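You operate a simulated robot arm through the tools that you are given. There is no shell and no other tool. Be economical: measure what you need, move in short steps, check, and stop when the job is done.

Carry out the task below with a simulated two-armed robot. There is one attempt and no reset: what you move stays moved.

JOB
Open the blue table drawer, put the grey elbow on the packing table top away in the inside of the blue table drawer and shut the drawer again. Stack the brass valve that says "V4" from the packing table top on top of the brass valve marked "V3". Open the grey table drawer, take the bag labelled "10" from the inside of the grey table drawer and put it on the top deck of the cart and shut the drawer again. Put the status marker that says "pass" from the packing table top on top of the green strap roll and the status marker marked "hold" on the grey flow slip there. The order is free. Set down upright: grey elbow, status marker.

The check looks at the end state, three seconds after you hand in, the way a careful person would. Anything else that was tipped, shoved, dropped, spilled or broken makes it a failure.

ROBOT AND FRAMES
Two 7-joint arms with two-finger parallel grippers on one trunk, on a base that drives. Base frame: it is fixed to the floor where the robot stands at the start and does not move with it; the origin is under the middle of the robot, x ahead of it, y to its left, z up; the surface under the hand at the start is at about z = 0.8. Readings come in m, degrees, newtons and seconds.
The left shoulder is at the start at [0.02, 0.113, 1.172], the right one opposite. With the tool pointing down near the work surface each hand reaches from about 0.22 to 0.6 m from the robot's upright axis, wherever it stands, measured 20 degrees to its own side. Places, roughly: bag [0.25, 0.5, 0.75]; blue table drawer [0.5, 0.1, 0.7]; brass valve [0.5, 0.25, 0.75]; flow slip [0.75, 0, 0.75]; green strap roll (8x7x4 cm) [0.6, 0, 0.8]; grey elbow (8x5x6 cm) [0.5, 0.5, 0.8]; grey table drawer [0.2, 0.5, 0.7]; inside of the blue table drawer [0.6, 0.2, 0.6]; status marker [0.75, 0.25, 0.75]; top deck of the cart [-1, 2.4, 0.8]. Payload 1.57 kg a hand.
The TCP of each hand is the grasp point between the finger pads, 0.03 m short of the fingertips. In the tool frame z runs along the fingers and y along their closing line. Largest opening 0.08 m; finger width 0.017, thickness 0.012; the body of the gripper, 0.04 by 0.082 m, starts 0.08 m behind the TCP.
Orientation is that of the tool frame in the base frame, as [roll, pitch, yaw] about the fixed x, y, z axes, in that order (R = Rz(yaw) Ry(pitch) Rx(roll)). With the fingers straight down and closing along the base's y, the tool's x points along the base's -x, its y along +y and its z along -z.

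CONTROLS
- The arms move only by the tool servo_tool. It takes "left_moves", "right_moves" or both (then of equal length, played together; a hand with none holds still); each is a list of rows, each an object (a shift or turn left out is 0, a gripper value left out holds the last) with "linear": the shift along the tool's x, y, z in m, a list of three; "delta_rot": the turn, a rotation vector about the tool's x, y, z in degrees, a list of three; "claw": the finger opening in m, from 0 to 0.08. In form: [{"linear": [tx, ty, tz], "delta_rot": [ax, ay, az], "claw": claw}, ...]. A call has 1 to 8 rows; each row is the pose to reach, as a shift and turn from the pose commanded when the call began, along the tool's axes at that moment. A row lasts 0.2 s, in which the tool goes at most 0.05 m and 8.6 degrees; a call with a longer step from one row to the next is refused whole, and so is a gripper value outside its range. Where a pose cannot be reached the arm comes as near as it can. A force on the tool above 40 N (or 10 N above the force at the start of the call, whichever is more), or a blocked arm, ends the call early, and 0.2 s more pass. Each finger travels about 0.045 m/s and halts on what it meets, pressing with about 38 N; the grip force reading is that of the motor and also rises with nothing between the fingers. The clock runs only during rows and for 0.2 s after the last one: add rows that repeat a pose to give the fingers time. It gives the time, the measured TCP pose, the force on the tool (base axes), the opening and the grip force at its end, in the units of the frame above (readings bear some noise), with the torque about the TCP (base axes, N m) and any sound that the robot's microphone picked up.
- Cameras (640 x 400 px; columns grow to the right, rows downward): "scene" is now at [0.0664, 0.0451, 1.267]; the picture's right is [0.64, -0.77, 0.00], its down [-0.63, -0.53, -0.57] and it looks along [0.44, 0.37, -0.82] (base axes); focal length 214 px, centre (320, 200). "left" rides on the left gripper at [0.072, 0.007, -0.122] in its tool frame; the picture's right is [-0.09, 1.00, 0.00], its down [-0.84, -0.08, -0.54] and it looks along [-0.54, -0.05, 0.84] (tool axes); focal length 238 px, centre (320, 200). "right" rides on the right gripper at [0.072, -0.007, -0.122] in its tool frame; the picture's right is [0.09, 1.00, 0.00], its down [-0.84, 0.08, -0.54] and it looks along [-0.54, 0.05, 0.84] (tool axes); focal length 238 px, centre (320, 200). There is no depth. A picture from a camera that has moved, and an enlarged one, comes with that camera's place and axes in the base frame and with its lens.
- capture(camera): a new picture of that camera. It takes no simulated time.
- slide_trunk(by): slides the trunk up (or, below 0, down) by that many m; the arms and the scene camera ride with it, the base frame stays. It gives what a move gives, with no picture.
- steer(legs): drives the robot by 1 to 6 legs, each [ahead, left, turn to the left] in m, m and degrees, along the robot's own axes; the way and the turn of a leg run together, so that a leg with both is an arc; at most 1.5 m and 180 degrees a leg. The arms and the cameras ride along, it lands a little off, and it stops where it bumps. It gives what a move gives.
- head_to(pan, tilt): turns the head with the scene camera to pan (to the left, within 80 degrees either way) and tilt (down, from -29 to 69), counted from straight ahead of the robot. It gives what a move gives.
- enlarge(camera, box): a new picture of the part [left, top, right, bottom] of that camera's present view, enlarged. It takes no simulated time.
- sign_off(): hands the job in; it is judged then, once.

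Go step by step. Nothing tells you exact positions but the pictures and the camera data: compare them with the known pose of the tool, close in by small moves and look again before you grip or let go. The budget is 207 turns and 202 pictures, counting those below and the enlarged ones. Unless the task says otherwise, let go and move clear before handing in.

The tools are called after ">>>" by a JSON object that holds its "op" and its "data". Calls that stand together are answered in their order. servo_tool: Moves the arms, as the interface text tells. Its arguments: {"type":"object","properties":{"left_moves":{"type":"array","items":{"type":"object","properties":{"linear":{"type":"array","items":{"type":"number"}},"delta_rot":{"type":"array","items":{"type":"number"}},"claw":{"type":"number"}}}},"right_moves":{"type":"array","items":{"type":"object","properties":{"linear":{"type":"array","items":{"type":"number"}},"delta_rot":{"type":"array","items":{"type":"number"}},"claw":{"type":"number"}}}}},"required":[]} The other tools are called the same way: slide_trunk (by) slides the trunk up or down; steer (legs) drives the base; head_to (pan, tilt) turns the head that bears the scene camera; capture (camera) takes a picture; enlarge (camera, box) takes an enlarged picture of a part of a camera's view; sign_off () hands the job in.

At the start:

```text
time_s: 0.0
left_ee_pos: [0.2936, 0.3506, 1.0843]
left_tcp_rot: [180.0, 0.1, 179.9]
left_ft_force: [-0.5, 0.0, 0.9]
left_wrist_torque: [0.02, -0.01, 0.02]
left_gripper_width: 0.0803
left_grasp_force: 0.1
right_ee_pos: [0.3344, 0.0602, 1.087]
right_tcp_rot: [179.9, 0.1, -179.9]
right_ft_force: [0.0, 0.4, -0.4]
right_wrist_torque: [-0.02, 0.0, 0.0]
right_gripper_width: 0.08
right_grasp_force: 0.0
trunk travel left (down, up): [-0.225, 0.345]
robot x, y, heading: [0.001, 0.0022, -0.1]
head pan, tilt: [39.9, 55.3]
```

scene: 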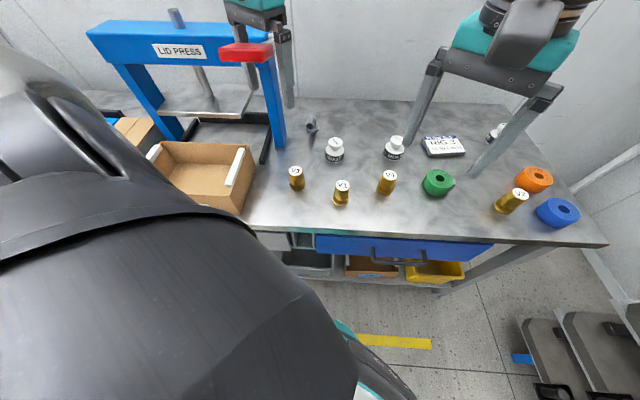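
right: 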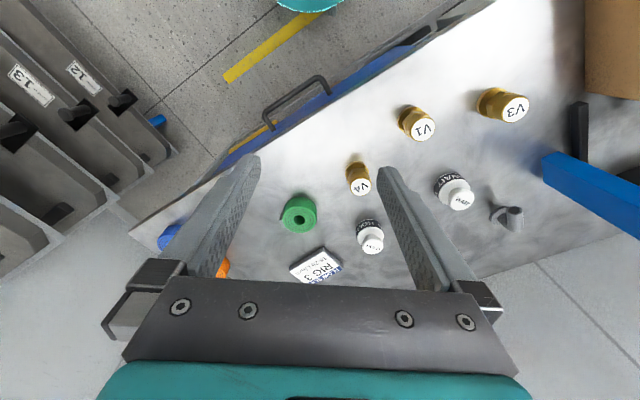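
left: 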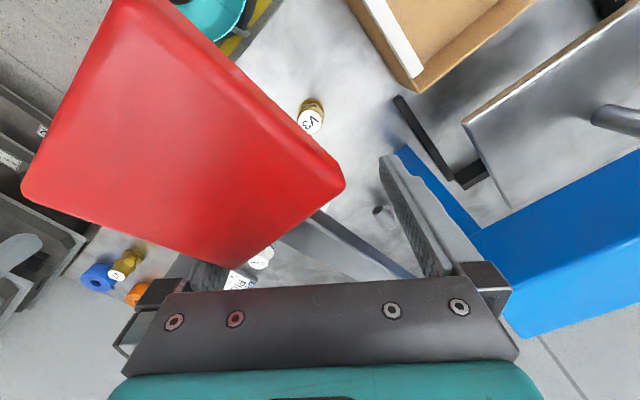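

The table lies turned about 40° to the left of the robot, with valves, markers, a grey elbow, strap rolls and a lid press on it. I'll look closer to locate each item first.

>>> {"op": "enlarge", "data": {"camera": "scene", "box": [260, 90, 460, 215]}}

>>> {"op": "enlarge", "data": {"camera": "scene", "box": [400, 90, 640, 240]}}

>>> {"op": "enlarge", "data": {"camera": "right", "box": [240, 60, 560, 260]}}

>>> {"op": "enlarge", "data": {"camera": "scene", "box": [240, 200, 500, 362]}}

```text
3.20 times, centred on (360, 152) of scene
camera zoom: at [0.0664, 0.0451, 1.267], right [0.64, -0.77, 0.0], down [-0.63, -0.53, -0.57], along [0.44, 0.37, -0.82], focal length 686 px, centre (192, 352)
```

zoom: 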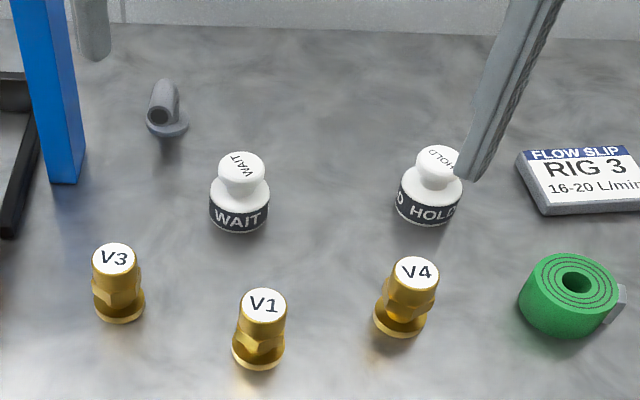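

```text
2.67 times, centred on (520, 165) of scene
camera zoom: at [0.0664, 0.0451, 1.267], right [0.64, -0.77, 0.0], down [-0.63, -0.53, -0.57], along [0.44, 0.37, -0.82], focal length 572 px, centre (-213, 293)
```

zoom: 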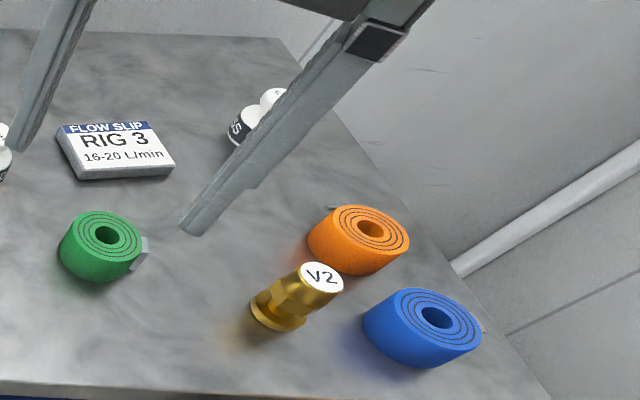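

```text
2.00 times, centred on (400, 160) of right
camera zoom: at [0.2622, 0.0541, 1.2081], right [-0.09, 1.0, 0.0], down [0.84, 0.08, 0.54], along [0.54, 0.05, -0.84], focal length 477 px, centre (160, 280)
```

zoom: 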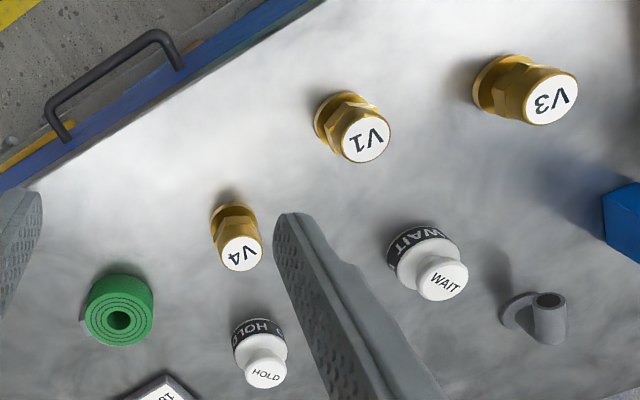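

```text
2.46 times, centred on (370, 281) of scene
camera zoom: at [0.0664, 0.0451, 1.267], right [0.64, -0.77, 0.0], down [-0.63, -0.53, -0.57], along [0.44, 0.37, -0.82], focal length 528 px, centre (197, 1)
```

zoom: 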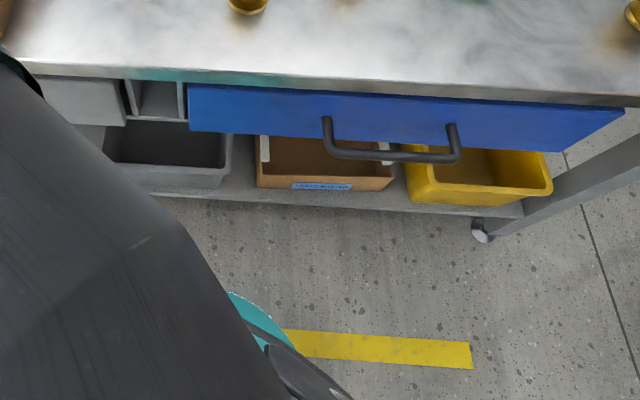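

Table top is at z≈0.80 and its front edge runs about 37° off the robot's axes. I'll look left for the grey drawer and cart.

>>> {"op": "head_to", "data": {"pan": 80, "tilt": 25}}

>>> {"op": "capture", "data": {"camera": "scene"}}

>>> {"op": "head_to", "data": {"pan": 75, "tilt": 60}}

>>> {"op": "capture", "data": {"camera": "scene"}}

>>> {"op": "head_to", "data": {"pan": 5, "tilt": 40}}

>>> {"op": "capture", "data": {"camera": "scene"}}

```text
time_s: 1.1
left_ee_pos: [0.2927, 0.3513, 1.0849]
left_tcp_rot: [180.0, 0.1, 179.9]
left_ft_force: [-0.6, -0.7, 0.7]
left_wrist_torque: [0.03, 0.02, 0.01]
left_gripper_width: 0.0801
left_grasp_force: 0.0
right_ee_pos: [0.3344, 0.0601, 1.0868]
right_tcp_rot: [179.9, 0.0, 179.9]
right_ft_force: [0.8, -0.2, 0.1]
right_wrist_torque: [0.01, -0.02, 0.01]
right_gripper_width: 0.0799
right_grasp_force: 0.1
trunk travel left (down, up): [-0.225, 0.345]
robot x, y, heading: [0.0011, -0.0016, 0.0]
head pan, tilt: [80.0, 25.0]
```

```text
194 pictures are left
camera scene: at [0.0274, 0.0897, 1.3113], right [0.98, -0.17, 0.0], down [-0.07, -0.42, -0.91], along [0.16, 0.89, -0.42], focal length 214 px, centre (320, 200)
```

scene: 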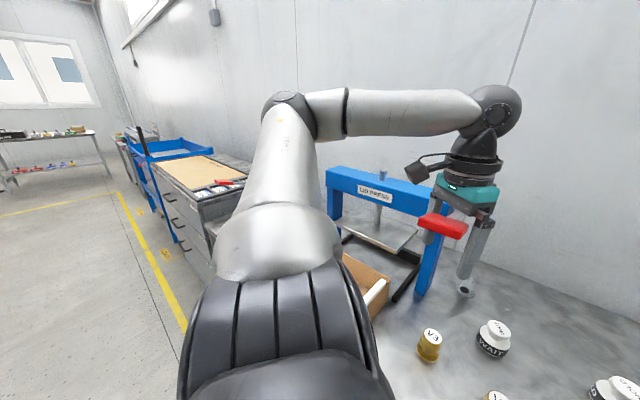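

```text
time_s: 2.1
left_ee_pos: [0.2938, 0.3495, 1.0854]
left_tcp_rot: [180.0, 0.0, 179.9]
left_ft_force: [0.3, -0.6, -0.3]
left_wrist_torque: [0.0, 0.02, -0.02]
left_gripper_width: 0.08
left_grasp_force: 0.1
right_ee_pos: [0.3337, 0.0608, 1.0869]
right_tcp_rot: [179.8, -0.1, 179.9]
right_ft_force: [0.2, 0.4, -0.4]
right_wrist_torque: [0.01, -0.02, -0.02]
right_gripper_width: 0.0802
right_grasp_force: 0.0
trunk travel left (down, up): [-0.225, 0.345]
robot x, y, heading: [-0.0001, -0.0016, -0.0]
head pan, tilt: [75.0, 60.0]
```

```text
193 pictures are left
camera scene: at [0.0285, 0.0634, 1.2613], right [0.97, -0.26, 0.0], down [-0.22, -0.84, -0.5], along [0.13, 0.48, -0.87], focal length 214 px, centre (320, 200)
```

scene: 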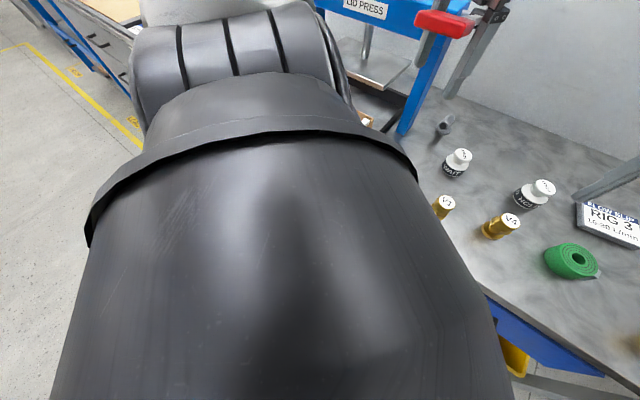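

```text
time_s: 3.5
left_ee_pos: [0.294, 0.35, 1.0851]
left_tcp_rot: [179.9, 0.1, 179.8]
left_ft_force: [-0.3, -0.2, -0.2]
left_wrist_torque: [0.0, 0.01, 0.0]
left_gripper_width: 0.08
left_grasp_force: 0.1
right_ee_pos: [0.3339, 0.0609, 1.0872]
right_tcp_rot: [179.9, -0.1, -180.0]
right_ft_force: [-0.3, -0.8, 0.2]
right_wrist_torque: [0.02, 0.01, 0.03]
right_gripper_width: 0.0799
right_grasp_force: 0.1
trunk travel left (down, up): [-0.225, 0.345]
robot x, y, heading: [-0.0008, 0.003, 0.3]
head pan, tilt: [5.0, 40.0]
```

```text
192 pictures are left
camera scene: at [0.096, 0.0065, 1.288], right [0.09, -1.0, 0.0], down [-0.64, -0.06, -0.77], along [0.76, 0.07, -0.64], focal length 214 px, centre (320, 200)
```

scene: 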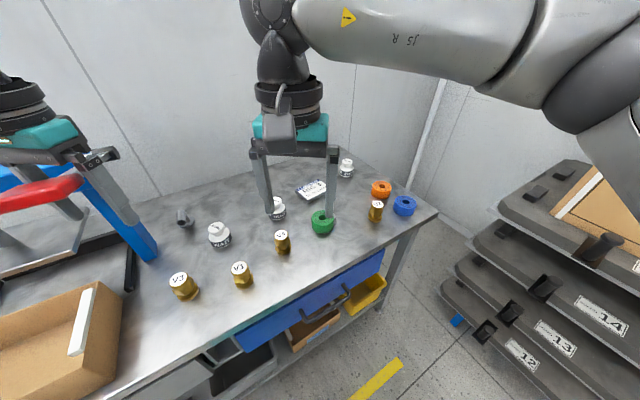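

The left hand stands right beside the press's red handle, so I raise it straight up before anything else. Then I'll back off and turn to face the table.

>>> {"op": "servo_tool", "data": {"left_moves": [{"linear": [0, 0, -0.04]}, {"linear": [0, 0, -0.08]}, {"linear": [0, 0, -0.12]}, {"linear": [0, 0, -0.16]}]}}

>>> {"op": "capture", "data": {"camera": "left"}}

```text
time_s: 4.5
left_ee_pos: [0.2924, 0.3527, 1.248]
left_tcp_rot: [-179.9, 0.1, 179.9]
left_ft_force: [0.1, 0.2, -0.1]
left_wrist_torque: [0.03, 0.03, -0.01]
left_gripper_width: 0.0802
left_grasp_force: 0.1
right_ee_pos: [0.334, 0.0596, 1.0874]
right_tcp_rot: [179.9, 0.0, 179.9]
right_ft_force: [0.2, -0.5, 0.1]
right_wrist_torque: [0.0, -0.01, -0.02]
right_gripper_width: 0.0801
right_grasp_force: 0.0
trunk travel left (down, up): [-0.225, 0.345]
robot x, y, heading: [-0.0006, -0.0014, -0.0]
head pan, tilt: [5.0, 40.0]
```

```text
191 pictures are left
camera left: at [0.22, 0.3592, 1.3703], right [0.09, 1.0, 0.0], down [0.84, -0.08, 0.54], along [0.54, -0.05, -0.84], focal length 238 px, centre (320, 200)
```

left: 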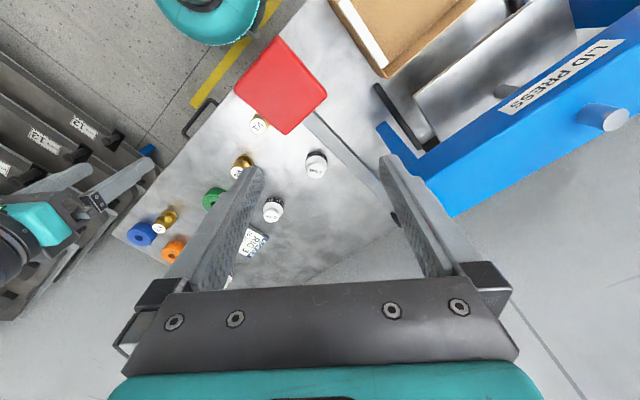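

Now the handle of the press is seen to hover over the V3 area, so V3 needs a tilted approach from the right. I back off and turn to face the table.

>>> {"op": "steer", "data": {"legs": [[-0.3, 0, 0], [0, 0, 37]]}}

>>> {"op": "head_to", "data": {"pan": 0, "tilt": 50}}

>>> {"op": "capture", "data": {"camera": "scene"}}

```text
time_s: 8.2
left_ee_pos: [-0.2762, 0.4564, 1.2473]
left_tcp_rot: [180.0, 0.2, -142.6]
left_ft_force: [0.4, 0.5, 0.7]
left_wrist_torque: [0.02, 0.0, -0.01]
left_gripper_width: 0.0801
left_grasp_force: 0.0
right_ee_pos: [-0.0668, 0.2497, 1.0854]
right_tcp_rot: [179.8, 0.0, -142.7]
right_ft_force: [-0.5, -0.6, 0.4]
right_wrist_torque: [-0.02, -0.02, 0.03]
right_gripper_width: 0.08
right_grasp_force: 0.0
trunk travel left (down, up): [-0.225, 0.345]
robot x, y, heading: [-0.2958, 0.0001, 37.2]
head pan, tilt: [5.0, 40.0]
```

```text
time_s: 9.0
left_ee_pos: [-0.2767, 0.4564, 1.2467]
left_tcp_rot: [180.0, 0.1, -142.8]
left_ft_force: [0.3, -0.5, 0.3]
left_wrist_torque: [-0.01, -0.01, -0.01]
left_gripper_width: 0.0799
left_grasp_force: 0.0
right_ee_pos: [-0.065, 0.2497, 1.0876]
right_tcp_rot: [179.9, 0.0, -142.7]
right_ft_force: [1.1, 0.4, -0.1]
right_wrist_torque: [0.0, -0.05, 0.01]
right_gripper_width: 0.08
right_grasp_force: 0.1
trunk travel left (down, up): [-0.225, 0.345]
robot x, y, heading: [-0.2935, -0.0014, 37.2]
head pan, tilt: [0.0, 50.0]
```

```text
190 pictures are left
camera scene: at [-0.2244, 0.0505, 1.2739], right [0.61, -0.79, 0.0], down [-0.61, -0.46, -0.64], along [0.51, 0.39, -0.77], focal length 214 px, centre (320, 200)
```

scene: 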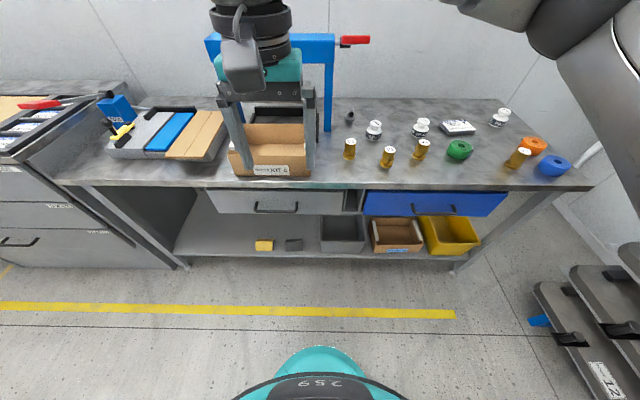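

The view is now square on: grey drawer left, blue drawer right, and all table items placed. I'll tuck the left hand back, then move right and forward for the tabletop work.

>>> {"op": "servo_tool", "data": {"left_moves": [{"linear": [0.04, 0, 0]}, {"linear": [0.08, 0, 0]}, {"linear": [0.11, 0, 0]}]}}

>>> {"op": "steer", "data": {"legs": [[0, -0.4, -0.8], [0.27, 0, 0]]}}

>>> {"op": "capture", "data": {"camera": "scene"}}

>>> {"op": "capture", "data": {"camera": "right"}}

```text
time_s: 9.8
left_ee_pos: [-0.3646, 0.3873, 1.246]
left_tcp_rot: [-179.9, 0.2, -142.7]
left_ft_force: [-0.2, 1.0, -0.1]
left_wrist_torque: [0.02, -0.06, -0.02]
left_gripper_width: 0.0802
left_grasp_force: 0.0
right_ee_pos: [-0.0666, 0.2485, 1.0871]
right_tcp_rot: [179.8, 0.1, -142.7]
right_ft_force: [-0.3, 0.3, -0.3]
right_wrist_torque: [0.04, -0.04, 0.02]
right_gripper_width: 0.0801
right_grasp_force: 0.0
trunk travel left (down, up): [-0.225, 0.345]
robot x, y, heading: [-0.2977, -0.0014, 37.4]
head pan, tilt: [0.0, 50.0]
```

```text
time_s: 13.7
left_ee_pos: [0.0931, 0.2309, 1.2456]
left_tcp_rot: [-179.9, 0.0, -143.7]
left_ft_force: [0.4, 0.1, -0.1]
left_wrist_torque: [-0.03, 0.03, 0.0]
left_gripper_width: 0.08
left_grasp_force: 0.1
right_ee_pos: [0.3898, 0.0847, 1.0874]
right_tcp_rot: [179.9, -0.1, -143.7]
right_ft_force: [0.6, 0.1, 0.5]
right_wrist_torque: [0.01, 0.01, 0.02]
right_gripper_width: 0.0801
right_grasp_force: 0.0
trunk travel left (down, up): [-0.225, 0.345]
robot x, y, heading: [0.1575, -0.1601, 36.6]
head pan, tilt: [0.0, 50.0]
```

```text
189 pictures are left
camera scene: at [0.2286, -0.1105, 1.2738], right [0.59, -0.81, 0.0], down [-0.62, -0.45, -0.64], along [0.52, 0.38, -0.77], focal length 214 px, centre (320, 200)
```

scene: 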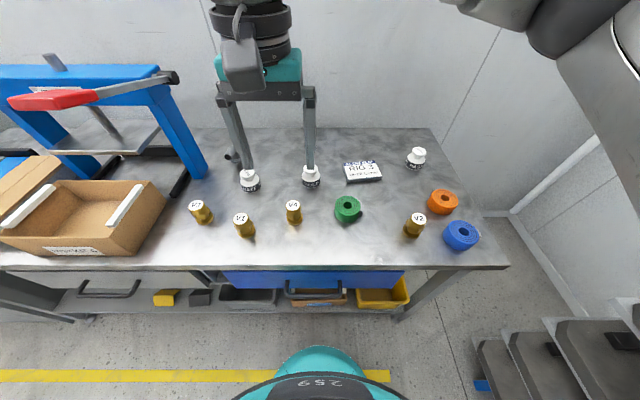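

```text
188 pictures are left
camera right: at [0.3366, 0.0377, 1.2079], right [-0.66, 0.75, 0.0], down [0.63, 0.56, 0.54], along [0.4, 0.36, -0.84], focal length 238 px, centre (320, 200)
```

right: 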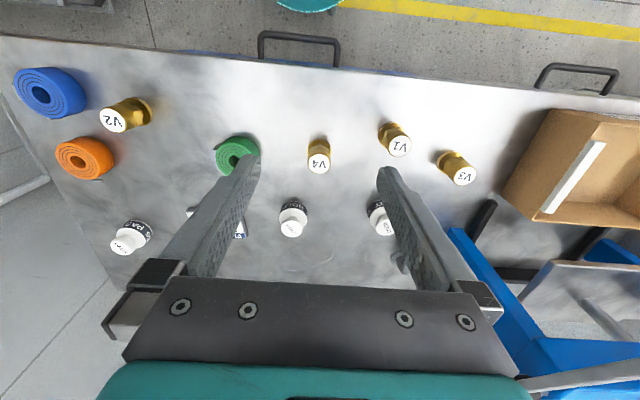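

Robot is square to the table (heading ≈36.6°). I enlarge the scene for accurate object positions.

>>> {"op": "enlarge", "data": {"camera": "scene", "box": [180, 130, 380, 255]}}

>>> {"op": "enlarge", "data": {"camera": "scene", "box": [320, 130, 520, 255]}}

>>> {"op": "enlarge", "data": {"camera": "right", "box": [60, 90, 340, 265]}}

>>> {"op": "capture", "data": {"camera": "left"}}

```text
3.20 times, centred on (280, 192) of scene
camera zoom: at [0.2286, -0.1105, 1.2738], right [0.59, -0.81, 0.0], down [-0.62, -0.45, -0.64], along [0.52, 0.38, -0.77], focal length 686 px, centre (448, 224)
```

zoom: 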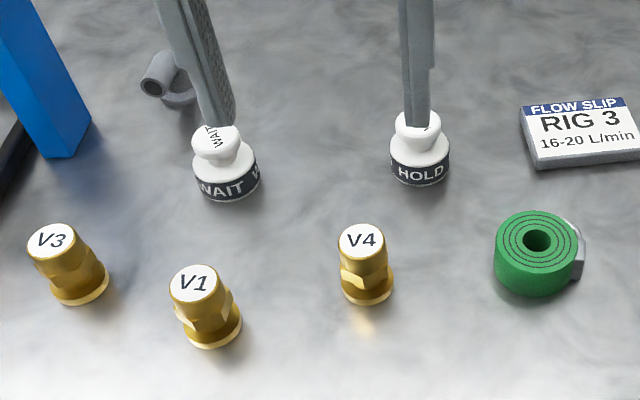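

```text
3.20 times, centred on (420, 192) of scene
camera zoom: at [0.2286, -0.1105, 1.2738], right [0.59, -0.81, 0.0], down [-0.62, -0.45, -0.64], along [0.52, 0.38, -0.77], focal length 686 px, centre (0, 224)
```

zoom: 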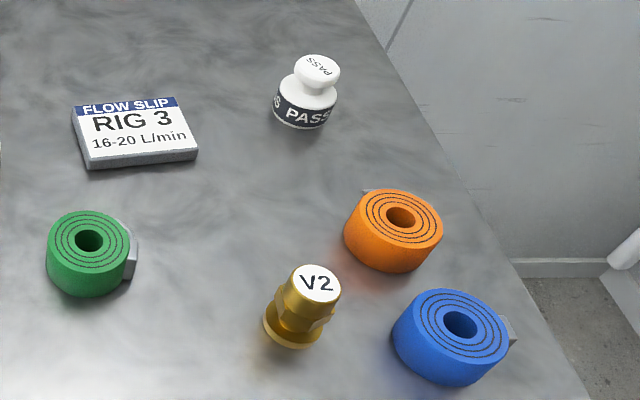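

```text
2.29 times, centred on (200, 178) of right
camera zoom: at [0.3366, 0.0377, 1.2079], right [-0.66, 0.75, 0.0], down [0.63, 0.56, 0.54], along [0.4, 0.36, -0.84], focal length 545 px, centre (594, 251)
```

zoom: 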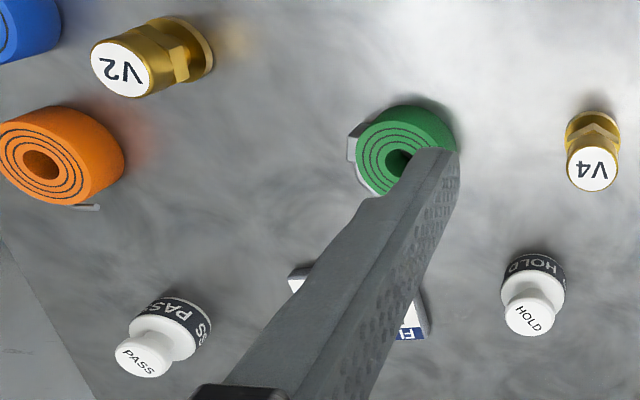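

```text
184 pictures are left
camera left: at [0.0327, 0.1934, 1.3688], right [-0.52, 0.86, 0.0], down [0.72, 0.43, 0.54], along [0.47, 0.28, -0.84], focal length 238 px, centre (320, 200)
```

left: 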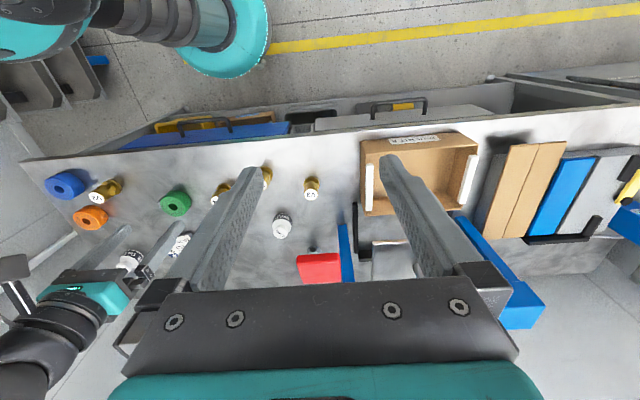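

Positions agree between cameras (V4, HOLD, PASS, green roll). Before moving further right I check the rack clearance on the right.

>>> {"op": "head_to", "data": {"pan": -75, "tilt": 35}}

>>> {"op": "capture", "data": {"camera": "scene"}}

```text
time_s: 15.2
left_ee_pos: [0.0942, 0.229, 1.2464]
left_tcp_rot: [-180.0, 0.1, -143.6]
left_ft_force: [0.4, -0.1, 0.1]
left_wrist_torque: [0.0, -0.02, -0.03]
left_gripper_width: 0.0799
left_grasp_force: 0.1
right_ee_pos: [0.3896, 0.086, 1.0867]
right_tcp_rot: [179.9, 0.0, -143.7]
right_ft_force: [0.0, -0.3, -0.4]
right_wrist_torque: [0.0, 0.01, -0.02]
right_gripper_width: 0.0802
right_grasp_force: 0.1
trunk travel left (down, up): [-0.225, 0.345]
robot x, y, heading: [0.1566, -0.1606, 36.4]
head pan, tilt: [-75.0, 35.0]
```

```text
183 pictures are left
camera scene: at [0.2349, -0.2115, 1.2956], right [-0.62, -0.78, 0.0], down [-0.45, 0.36, -0.82], along [0.64, -0.51, -0.57], focal length 214 px, centre (320, 200)
```

scene: 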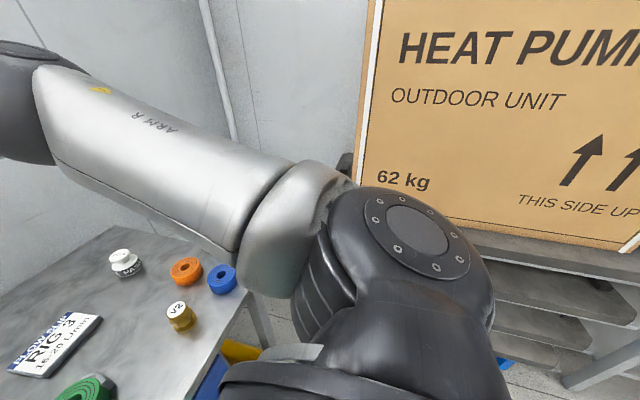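

The right elbow has room, but a boxed rack is close, so I only shift a little right and forward.

>>> {"op": "steer", "data": {"legs": [[0.1, -0.07, 0]]}}

>>> {"op": "head_to", "data": {"pan": -10, "tilt": 50}}

```text
time_s: 16.5
left_ee_pos: [0.2172, 0.2336, 1.2464]
left_tcp_rot: [-179.9, 0.0, -143.6]
left_ft_force: [1.1, 0.4, 0.0]
left_wrist_torque: [0.04, 0.01, -0.01]
left_gripper_width: 0.0798
left_grasp_force: 0.0
right_ee_pos: [0.5136, 0.0897, 1.0864]
right_tcp_rot: [180.0, -0.1, -143.6]
right_ft_force: [0.6, -0.3, 0.1]
right_wrist_torque: [-0.04, 0.02, 0.03]
right_gripper_width: 0.08
right_grasp_force: 0.1
trunk travel left (down, up): [-0.225, 0.345]
robot x, y, heading: [0.2759, -0.1569, 36.3]
head pan, tilt: [-75.0, 35.0]
```

```text
time_s: 17.8
left_ee_pos: [0.2162, 0.233, 1.2462]
left_tcp_rot: [180.0, 0.0, -143.7]
left_ft_force: [0.8, -0.4, 0.2]
left_wrist_torque: [0.05, 0.01, 0.0]
left_gripper_width: 0.0802
left_grasp_force: 0.0
right_ee_pos: [0.5121, 0.0892, 1.0869]
right_tcp_rot: [180.0, 0.0, -143.6]
right_ft_force: [-0.3, -0.4, 0.8]
right_wrist_torque: [0.0, -0.01, -0.01]
right_gripper_width: 0.0799
right_grasp_force: 0.0
trunk travel left (down, up): [-0.225, 0.345]
robot x, y, heading: [0.2816, -0.1561, 36.3]
head pan, tilt: [-10.0, 50.0]
```

Now I move the right hand above the PASS marker at the far right of the table.

>>> {"op": "servo_tool", "data": {"right_moves": [{"linear": [-0.025, -0.038, 0.013]}, {"linear": [-0.05, -0.075, 0.026]}, {"linear": [-0.074, -0.113, 0.039]}, {"linear": [-0.099, -0.15, 0.052]}, {"linear": [-0.123, -0.188, 0.065]}, {"linear": [-0.148, -0.225, 0.078]}, {"linear": [-0.17, -0.262, 0.09]}, {"linear": [-0.19, -0.3, 0.1]}]}}

>>> {"op": "capture", "data": {"camera": "right"}}

>>> {"op": "capture", "data": {"camera": "scene"}}

```text
time_s: 19.6
left_ee_pos: [0.2172, 0.2329, 1.2459]
left_tcp_rot: [180.0, 0.0, -143.6]
left_ft_force: [-0.1, 0.2, -0.2]
left_wrist_torque: [-0.01, 0.05, 0.02]
left_gripper_width: 0.0795
left_grasp_force: 0.1
right_ee_pos: [0.8446, -0.0423, 0.9875]
right_tcp_rot: [179.9, 0.0, -143.7]
right_ft_force: [-0.7, 1.2, 0.3]
right_wrist_torque: [0.01, 0.0, 0.0]
right_gripper_width: 0.0799
right_grasp_force: 0.0
trunk travel left (down, up): [-0.225, 0.345]
robot x, y, heading: [0.2819, -0.1599, 36.3]
head pan, tilt: [-10.0, 50.0]
```

```text
182 pictures are left
camera right: at [0.7913, -0.0884, 1.109], right [-0.66, 0.75, 0.0], down [0.63, 0.56, 0.54], along [0.4, 0.36, -0.84], focal length 238 px, centre (320, 200)
```

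right: 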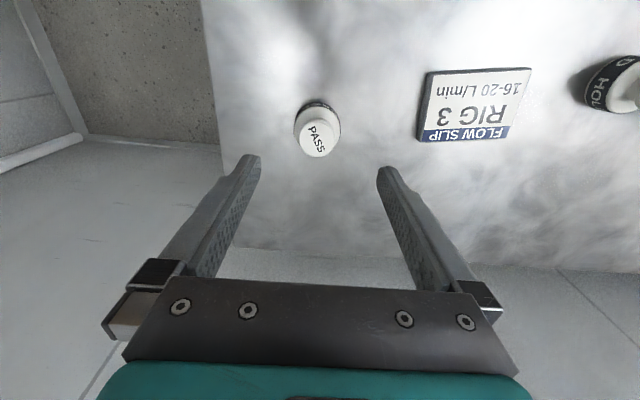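

```text
181 pictures are left
camera scene: at [0.358, -0.1183, 1.2738], right [0.44, -0.9, 0.0], down [-0.69, -0.34, -0.64], along [0.58, 0.29, -0.77], focal length 214 px, centre (320, 200)
```

scene: 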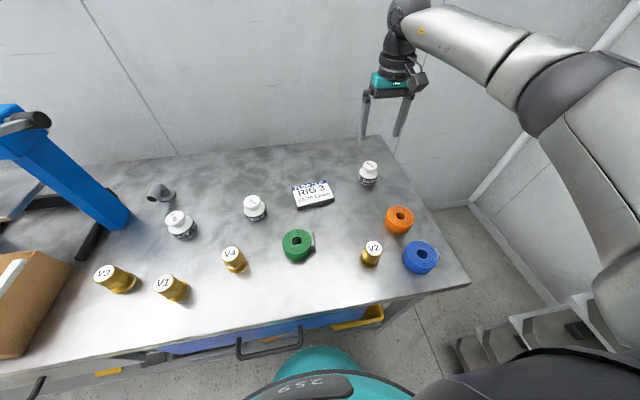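

PASS lies almost exactly below the hand (about 9 mm further ahead). I descend around its body.

>>> {"op": "servo_tool", "data": {"right_moves": [{"linear": [-0.009, 0, 0.03]}, {"linear": [-0.009, 0, 0.065]}, {"linear": [-0.009, 0, 0.1]}]}}

>>> {"op": "capture", "data": {"camera": "right"}}

```text
time_s: 20.4
left_ee_pos: [0.2171, 0.2339, 1.2465]
left_tcp_rot: [-179.9, 0.1, -143.6]
left_ft_force: [0.7, 0.7, -1.2]
left_wrist_torque: [0.01, -0.03, 0.0]
left_gripper_width: 0.0798
left_grasp_force: 0.1
right_ee_pos: [0.8508, -0.0355, 0.8857]
right_tcp_rot: [179.9, 0.1, -143.6]
right_ft_force: [-0.1, -0.2, 0.2]
right_wrist_torque: [-0.02, 0.01, 0.04]
right_gripper_width: 0.0801
right_grasp_force: 0.0
trunk travel left (down, up): [-0.225, 0.345]
robot x, y, heading: [0.2756, -0.1596, 36.5]
head pan, tilt: [-10.0, 50.0]
```

```text
180 pictures are left
camera right: at [0.7969, -0.0832, 1.0074], right [-0.66, 0.75, 0.0], down [0.63, 0.56, 0.54], along [0.4, 0.36, -0.84], focal length 238 px, centre (320, 200)
```

right: 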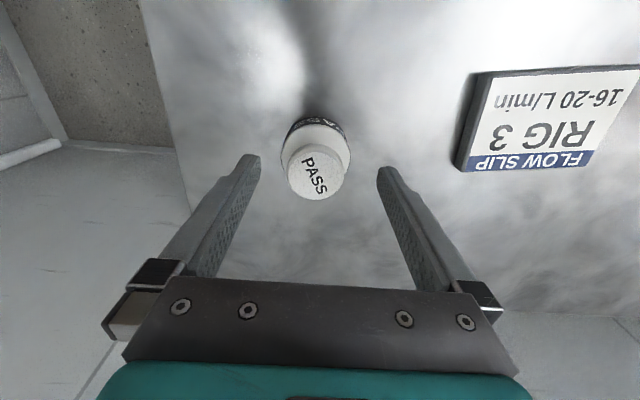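

>>> {"op": "servo_tool", "data": {"right_moves": [{"linear": [0, -0.002, 0.025]}, {"linear": [0, -0.002, 0.05]}, {"linear": [0, -0.002, 0.051]}]}}

>>> {"op": "servo_tool", "data": {"right_moves": [{"claw": 0.06}, {"claw": 0.05}, {"claw": 0.045}, {"claw": 0.045}, {"claw": 0.045}]}}

>>> {"op": "capture", "data": {"camera": "right"}}

```text
time_s: 21.2
left_ee_pos: [0.2169, 0.2332, 1.2464]
left_tcp_rot: [179.9, 0.1, -143.6]
left_ft_force: [0.5, 0.3, -1.0]
left_wrist_torque: [0.0, 0.01, -0.01]
left_gripper_width: 0.0798
left_grasp_force: 0.2
right_ee_pos: [0.8512, -0.0353, 0.8358]
right_tcp_rot: [179.9, 0.1, -143.7]
right_ft_force: [0.1, 0.5, -0.4]
right_wrist_torque: [0.02, 0.01, 0.02]
right_gripper_width: 0.0802
right_grasp_force: 0.0
trunk travel left (down, up): [-0.225, 0.345]
robot x, y, heading: [0.2798, -0.1593, 36.3]
head pan, tilt: [-10.0, 50.0]
```

```text
time_s: 22.4
left_ee_pos: [0.2171, 0.234, 1.2463]
left_tcp_rot: [-180.0, 0.1, -143.5]
left_ft_force: [-0.5, -0.6, 0.3]
left_wrist_torque: [-0.02, 0.0, 0.01]
left_gripper_width: 0.0799
left_grasp_force: 0.1
right_ee_pos: [0.8507, -0.0354, 0.8355]
right_tcp_rot: [179.9, 0.0, -143.6]
right_ft_force: [0.4, 0.8, -0.4]
right_wrist_torque: [0.0, 0.0, 0.0]
right_gripper_width: 0.0546
right_grasp_force: 38.1
trunk travel left (down, up): [-0.225, 0.345]
robot x, y, heading: [0.28, -0.1578, 36.3]
head pan, tilt: [-10.0, 50.0]
```

```text
179 pictures are left
camera right: at [0.7977, -0.0832, 0.9566], right [-0.66, 0.75, 0.0], down [0.63, 0.56, 0.54], along [0.4, 0.36, -0.84], focal length 238 px, centre (320, 200)
```

right: 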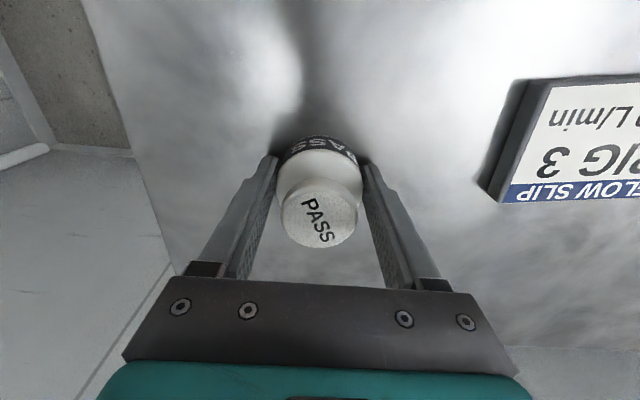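

PASS is gripped. I lift and carry it above the green roll.

>>> {"op": "servo_tool", "data": {"right_moves": [{"linear": [0, 0, -0.03]}, {"linear": [0, 0, -0.07]}, {"linear": [0, 0, -0.11]}]}}

>>> {"op": "servo_tool", "data": {"right_moves": [{"linear": [0.028, 0.034, 0]}, {"linear": [0.056, 0.068, 0]}, {"linear": [0.085, 0.103, 0]}, {"linear": [0.113, 0.137, 0]}, {"linear": [0.142, 0.172, 0]}, {"linear": [0.17, 0.206, 0]}, {"linear": [0.198, 0.24, 0]}, {"linear": [0.198, 0.24, 0]}]}}

>>> {"op": "capture", "data": {"camera": "right"}}

>>> {"op": "capture", "data": {"camera": "scene"}}

```text
time_s: 23.2
left_ee_pos: [0.2167, 0.234, 1.2463]
left_tcp_rot: [-180.0, 0.1, -143.6]
left_ft_force: [0.5, -0.9, 0.2]
left_wrist_torque: [0.02, 0.0, -0.02]
left_gripper_width: 0.08
left_grasp_force: 0.0
right_ee_pos: [0.8503, -0.0352, 0.9433]
right_tcp_rot: [179.8, 0.1, -143.6]
right_ft_force: [0.2, -0.1, 0.1]
right_wrist_torque: [0.02, 0.0, -0.01]
right_gripper_width: 0.0448
right_grasp_force: 0.0
trunk travel left (down, up): [-0.225, 0.345]
robot x, y, heading: [0.2828, -0.158, 36.4]
head pan, tilt: [-10.0, 50.0]
```

```text
time_s: 25.0
left_ee_pos: [0.2164, 0.2342, 1.2451]
left_tcp_rot: [180.0, 0.1, -143.7]
left_ft_force: [0.4, -0.3, -0.3]
left_wrist_torque: [0.02, 0.01, -0.03]
left_gripper_width: 0.0801
left_grasp_force: 0.1
right_ee_pos: [0.5483, 0.0411, 0.9429]
right_tcp_rot: [180.0, 0.0, -143.6]
right_ft_force: [-0.1, -0.2, -0.1]
right_wrist_torque: [0.07, 0.0, 0.03]
right_gripper_width: 0.045
right_grasp_force: 0.0
trunk travel left (down, up): [-0.225, 0.345]
robot x, y, heading: [0.2847, -0.1583, 36.4]
head pan, tilt: [-10.0, 50.0]
```

```text
178 pictures are left
camera right: at [0.4949, -0.0067, 1.0647], right [-0.66, 0.75, 0.0], down [0.63, 0.56, 0.54], along [0.4, 0.36, -0.84], focal length 238 px, centre (320, 200)
```

right: 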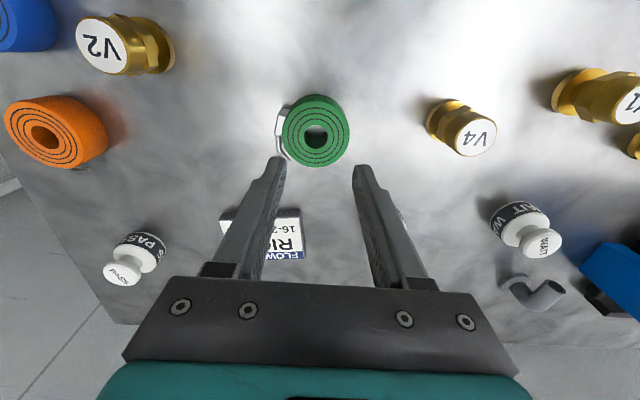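

```text
177 pictures are left
camera scene: at [0.3579, -0.1184, 1.2738], right [0.44, -0.9, 0.0], down [-0.69, -0.34, -0.64], along [0.58, 0.29, -0.77], focal length 214 px, centre (320, 200)
```

scene: 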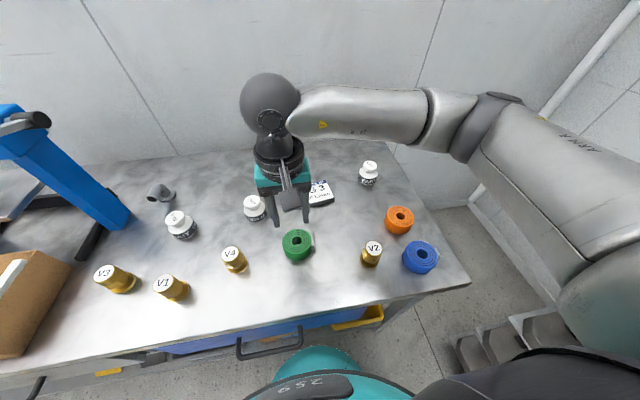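

The marker slipped out and still stands in its place; my grip was about 9 mm too far ahead of its centre. I go back to it with open fingers and re-aim.

>>> {"op": "servo_tool", "data": {"right_moves": [{"linear": [-0.027, -0.034, 0], "claw": 0.06}, {"linear": [-0.054, -0.068, 0], "claw": 0.08}, {"linear": [-0.081, -0.103, 0]}, {"linear": [-0.108, -0.137, 0]}, {"linear": [-0.135, -0.172, 0]}, {"linear": [-0.162, -0.206, 0]}, {"linear": [-0.188, -0.24, 0]}, {"linear": [-0.188, -0.24, 0]}]}}

>>> {"op": "capture", "data": {"camera": "right"}}

>>> {"op": "enlarge", "data": {"camera": "scene", "box": [320, 130, 420, 193]}}

```text
time_s: 26.8
left_ee_pos: [0.2172, 0.2337, 1.2463]
left_tcp_rot: [180.0, 0.0, -143.6]
left_ft_force: [-0.1, 0.6, 0.6]
left_wrist_torque: [-0.03, 0.03, -0.02]
left_gripper_width: 0.0804
left_grasp_force: 0.1
right_ee_pos: [0.843, -0.0415, 0.9439]
right_tcp_rot: [179.9, 0.1, -143.6]
right_ft_force: [-0.7, -0.4, -0.7]
right_wrist_torque: [-0.02, 0.01, -0.02]
right_gripper_width: 0.08
right_grasp_force: 0.1
trunk travel left (down, up): [-0.225, 0.345]
robot x, y, heading: [0.282, -0.158, 36.2]
head pan, tilt: [-10.0, 50.0]
```

```text
176 pictures are left
camera right: at [0.789, -0.0888, 1.0656], right [-0.66, 0.75, 0.0], down [0.63, 0.56, 0.54], along [0.4, 0.36, -0.84], focal length 238 px, centre (320, 200)
```

right: 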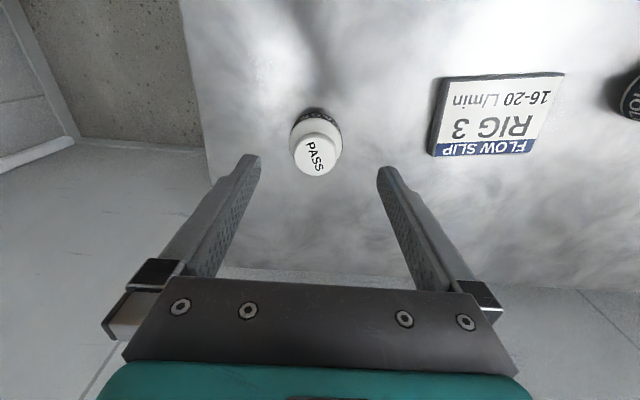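

```text
6.35 times, centred on (370, 162) of scene
camera zoom: at [0.3576, -0.1182, 1.2739], right [0.44, -0.9, 0.0], down [-0.69, -0.34, -0.64], along [0.58, 0.29, -0.77], focal length 1362 px, centre (2, 444)
```

zoom: 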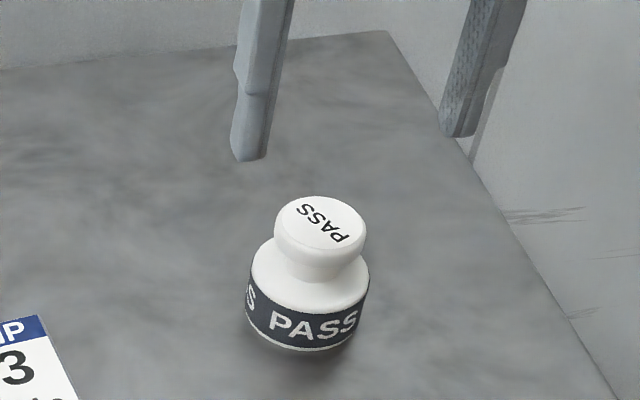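

The marker is upright and undisturbed. This time I grip its knob, with the fingertips just above the body shoulder, and lift slowly to test.

>>> {"op": "servo_tool", "data": {"right_moves": [{"linear": [-0.01, -0.002, 0.03]}, {"linear": [-0.01, -0.002, 0.06]}, {"linear": [-0.01, -0.002, 0.077]}, {"linear": [-0.01, -0.002, 0.077]}]}}

>>> {"op": "servo_tool", "data": {"right_moves": [{"claw": 0.06}, {"claw": 0.045}, {"claw": 0.03}, {"claw": 0.02}, {"claw": 0.02}, {"claw": 0.02}, {"claw": 0.02}]}}

>>> {"op": "capture", "data": {"camera": "right"}}

>>> {"op": "enlarge", "data": {"camera": "scene", "box": [320, 130, 420, 193]}}

```text
time_s: 27.8
left_ee_pos: [0.2169, 0.2335, 1.2455]
left_tcp_rot: [180.0, 0.1, -143.7]
left_ft_force: [-1.2, 0.7, 0.1]
left_wrist_torque: [0.0, -0.01, 0.01]
left_gripper_width: 0.0799
left_grasp_force: 0.0
right_ee_pos: [0.8519, -0.0367, 0.8685]
right_tcp_rot: [179.9, 0.0, -143.6]
right_ft_force: [-0.1, 0.6, -0.4]
right_wrist_torque: [-0.01, 0.01, 0.0]
right_gripper_width: 0.0801
right_grasp_force: 0.0
trunk travel left (down, up): [-0.225, 0.345]
robot x, y, heading: [0.2813, -0.1587, 36.3]
head pan, tilt: [-10.0, 50.0]
```

```text
time_s: 29.4
left_ee_pos: [0.2164, 0.2337, 1.2456]
left_tcp_rot: [-179.9, 0.1, -143.6]
left_ft_force: [-0.1, 0.2, 0.6]
left_wrist_torque: [0.01, -0.01, -0.01]
left_gripper_width: 0.0801
left_grasp_force: 0.1
right_ee_pos: [0.8511, -0.0357, 0.8678]
right_tcp_rot: [179.9, 0.0, -143.6]
right_ft_force: [-0.5, 0.4, 1.0]
right_wrist_torque: [0.01, 0.0, -0.02]
right_gripper_width: 0.0402
right_grasp_force: 38.0
trunk travel left (down, up): [-0.225, 0.345]
robot x, y, heading: [0.2812, -0.16, 36.3]
head pan, tilt: [-10.0, 50.0]
```

```text
174 pictures are left
camera right: at [0.7985, -0.0842, 0.9896], right [-0.66, 0.75, 0.0], down [0.63, 0.56, 0.54], along [0.4, 0.36, -0.84], focal length 238 px, centre (320, 200)
```

right: 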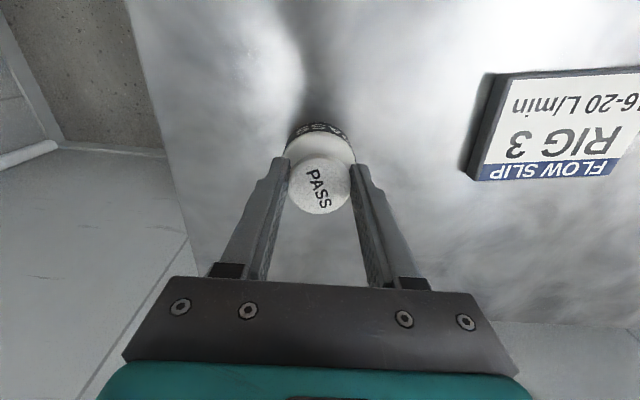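

```text
6.35 times, centred on (370, 162) of scene
camera zoom: at [0.3577, -0.1182, 1.2739], right [0.44, -0.9, 0.0], down [-0.69, -0.34, -0.64], along [0.58, 0.29, -0.77], focal length 1362 px, centre (2, 444)
```

zoom: 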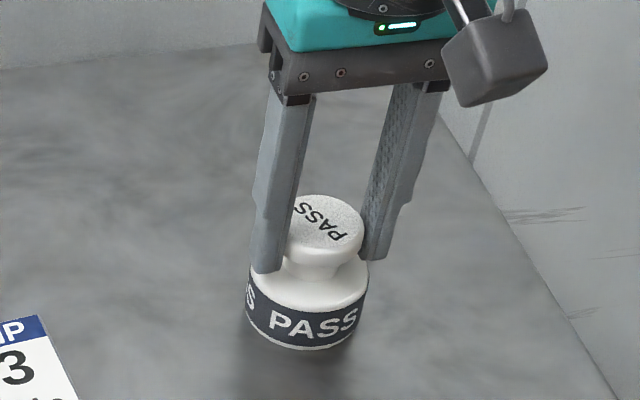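

>>> {"op": "servo_tool", "data": {"right_moves": [{"linear": [0, 0, -0.008]}, {"linear": [0, 0, -0.018]}, {"linear": [0, 0, -0.03]}, {"linear": [0, 0, -0.045]}]}}

>>> {"op": "enlarge", "data": {"camera": "scene", "box": [320, 130, 420, 193]}}

```text
time_s: 30.4
left_ee_pos: [0.2165, 0.2327, 1.2466]
left_tcp_rot: [180.0, 0.0, -143.6]
left_ft_force: [0.1, 0.5, -0.7]
left_wrist_torque: [0.0, 0.03, -0.03]
left_gripper_width: 0.08
left_grasp_force: 0.0
right_ee_pos: [0.8509, -0.0391, 0.9131]
right_tcp_rot: [179.9, 0.0, -143.7]
right_ft_force: [-0.1, -0.7, -0.3]
right_wrist_torque: [-0.03, 0.0, -0.01]
right_gripper_width: 0.0401
right_grasp_force: 38.1
trunk travel left (down, up): [-0.225, 0.345]
robot x, y, heading: [0.2817, -0.1543, 36.4]
head pan, tilt: [-10.0, 50.0]
```

```text
6.35 times, centred on (370, 162) of scene
camera zoom: at [0.3577, -0.1182, 1.2739], right [0.44, -0.9, 0.0], down [-0.69, -0.34, -0.64], along [0.58, 0.29, -0.77], focal length 1362 px, centre (2, 444)
```

zoom: 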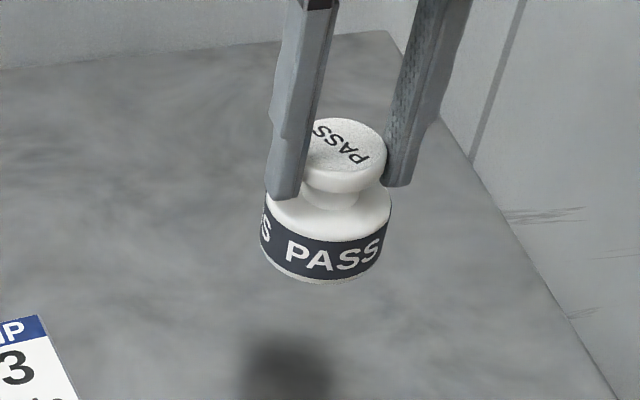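

Held firmly by the knob. Carry it over the green roll.

>>> {"op": "servo_tool", "data": {"right_moves": [{"linear": [0, 0, -0.045]}, {"linear": [0.028, 0.034, -0.045]}, {"linear": [0.056, 0.069, -0.045]}, {"linear": [0.084, 0.103, -0.045]}, {"linear": [0.112, 0.138, -0.045]}, {"linear": [0.14, 0.172, -0.045]}, {"linear": [0.168, 0.206, -0.045]}, {"linear": [0.195, 0.2405, -0.045]}]}}

>>> {"op": "capture", "data": {"camera": "right"}}

>>> {"op": "enlarge", "data": {"camera": "scene", "box": [230, 170, 370, 270]}}

```text
time_s: 32.2
left_ee_pos: [0.2148, 0.2341, 1.2459]
left_tcp_rot: [-180.0, 0.1, -143.6]
left_ft_force: [0.5, 0.2, 1.0]
left_wrist_torque: [0.01, -0.01, 0.02]
left_gripper_width: 0.0801
left_grasp_force: 0.0
right_ee_pos: [0.5536, 0.0407, 0.9597]
right_tcp_rot: [-180.0, 0.0, -143.6]
right_ft_force: [0.1, 0.1, -1.1]
right_wrist_torque: [-0.01, -0.03, -0.03]
right_gripper_width: 0.0399
right_grasp_force: 38.0
trunk travel left (down, up): [-0.225, 0.345]
robot x, y, heading: [0.2783, -0.158, 36.2]
head pan, tilt: [-10.0, 50.0]
```

```text
171 pictures are left
camera right: at [0.4996, -0.0065, 1.0807], right [-0.66, 0.75, 0.0], down [0.63, 0.56, 0.54], along [0.41, 0.36, -0.84], focal length 238 px, centre (320, 200)
```

right: 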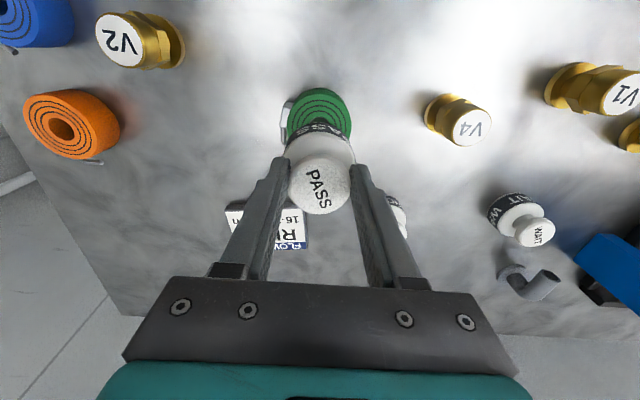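

```text
4.00 times, centred on (300, 220) of scene
camera zoom: at [0.3573, -0.1178, 1.2739], right [0.44, -0.9, 0.0], down [-0.69, -0.34, -0.64], along [0.58, 0.29, -0.77], focal length 858 px, centre (400, 120)
```

zoom: 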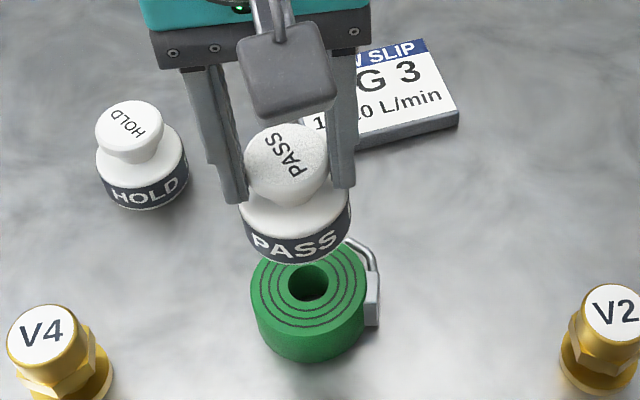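

>>> {"op": "servo_tool", "data": {"right_moves": [{"linear": [0.003, 0, 0.015]}, {"linear": [0.003, 0, 0.03]}, {"linear": [0.003, 0, 0.043]}, {"linear": [0.003, 0, 0.043]}]}}

>>> {"op": "enlarge", "data": {"camera": "scene", "box": [230, 170, 370, 270]}}

>>> {"op": "capture", "data": {"camera": "right"}}

```text
time_s: 33.2
left_ee_pos: [0.2161, 0.2339, 1.2462]
left_tcp_rot: [-180.0, 0.1, -143.6]
left_ft_force: [-0.5, -0.1, 0.9]
left_wrist_torque: [-0.02, -0.05, 0.01]
left_gripper_width: 0.0799
left_grasp_force: 0.0
right_ee_pos: [0.5519, 0.0393, 0.9165]
right_tcp_rot: [179.9, -0.1, -143.5]
right_ft_force: [0.2, 0.0, -1.4]
right_wrist_torque: [0.01, 0.03, -0.02]
right_gripper_width: 0.0403
right_grasp_force: 38.0
trunk travel left (down, up): [-0.225, 0.345]
robot x, y, heading: [0.2787, -0.1575, 36.5]
head pan, tilt: [-10.0, 50.0]
```

```text
4.00 times, centred on (300, 220) of scene
camera zoom: at [0.3577, -0.1182, 1.2739], right [0.44, -0.9, 0.0], down [-0.69, -0.34, -0.64], along [0.58, 0.29, -0.77], focal length 858 px, centre (400, 120)
```

zoom: 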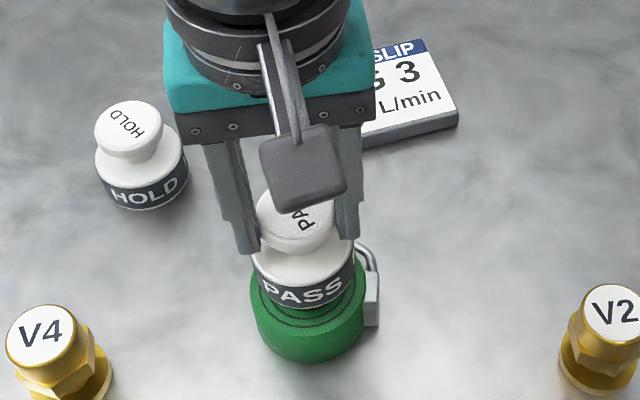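

```text
168 pictures are left
camera right: at [0.4981, -0.0087, 1.0381], right [-0.66, 0.75, 0.0], down [0.63, 0.56, 0.54], along [0.4, 0.36, -0.84], focal length 238 px, centre (320, 200)
```

right: 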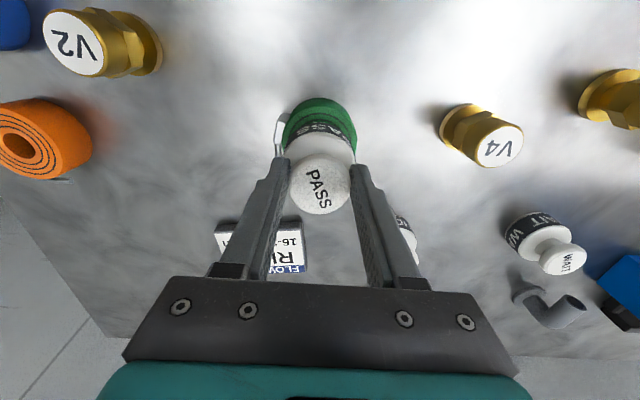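

Well centred. Lower the last few millimetres until contact.

>>> {"op": "servo_tool", "data": {"right_moves": [{"linear": [0.001, -0.001, 0.004]}, {"linear": [0.001, -0.001, 0.007]}]}}

>>> {"op": "enlarge", "data": {"camera": "scene", "box": [265, 200, 335, 250]}}

```text
time_s: 33.8
left_ee_pos: [0.2166, 0.235, 1.245]
left_tcp_rot: [179.9, 0.0, -143.6]
left_ft_force: [-0.3, -0.8, -1.1]
left_wrist_torque: [-0.01, -0.03, 0.02]
left_gripper_width: 0.08
left_grasp_force: 0.1
right_ee_pos: [0.5513, 0.0375, 0.909]
right_tcp_rot: [179.9, 0.1, -143.6]
right_ft_force: [0.6, -0.6, -1.0]
right_wrist_torque: [0.0, 0.04, 0.0]
right_gripper_width: 0.0399
right_grasp_force: 37.7
trunk travel left (down, up): [-0.225, 0.345]
robot x, y, heading: [0.279, -0.158, 36.6]
head pan, tilt: [-10.0, 50.0]
```

```text
8.00 times, centred on (300, 225) of scene
camera zoom: at [0.3577, -0.1182, 1.2738], right [0.44, -0.9, 0.0], down [-0.69, -0.34, -0.64], along [0.58, 0.29, -0.77], focal length 1716 px, centre (480, 0)
```

zoom: 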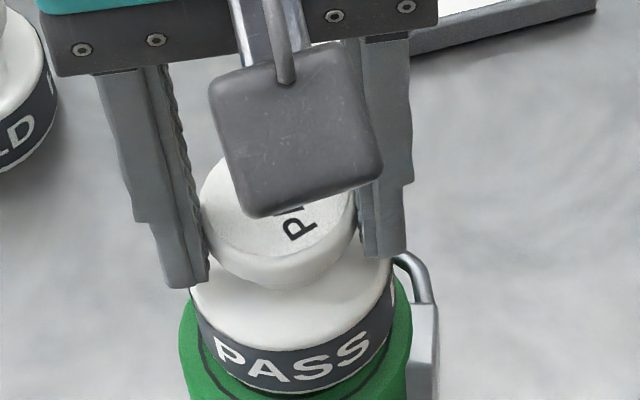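

>>> {"op": "servo_tool", "data": {"right_moves": [{"linear": [0, 0, 0.002]}, {"linear": [0, 0, 0.004]}]}}

```text
time_s: 34.4
left_ee_pos: [0.2174, 0.2335, 1.2472]
left_tcp_rot: [-180.0, 0.0, -143.6]
left_ft_force: [-0.1, -0.6, 0.8]
left_wrist_torque: [-0.01, -0.01, -0.04]
left_gripper_width: 0.0799
left_grasp_force: 0.0
right_ee_pos: [0.5505, 0.038, 0.9054]
right_tcp_rot: [179.9, 0.0, -143.7]
right_ft_force: [0.2, 0.1, -0.9]
right_wrist_torque: [0.01, -0.02, 0.01]
right_gripper_width: 0.0401
right_grasp_force: 38.0
trunk travel left (down, up): [-0.225, 0.345]
robot x, y, heading: [0.2787, -0.1553, 36.3]
head pan, tilt: [-10.0, 50.0]
```

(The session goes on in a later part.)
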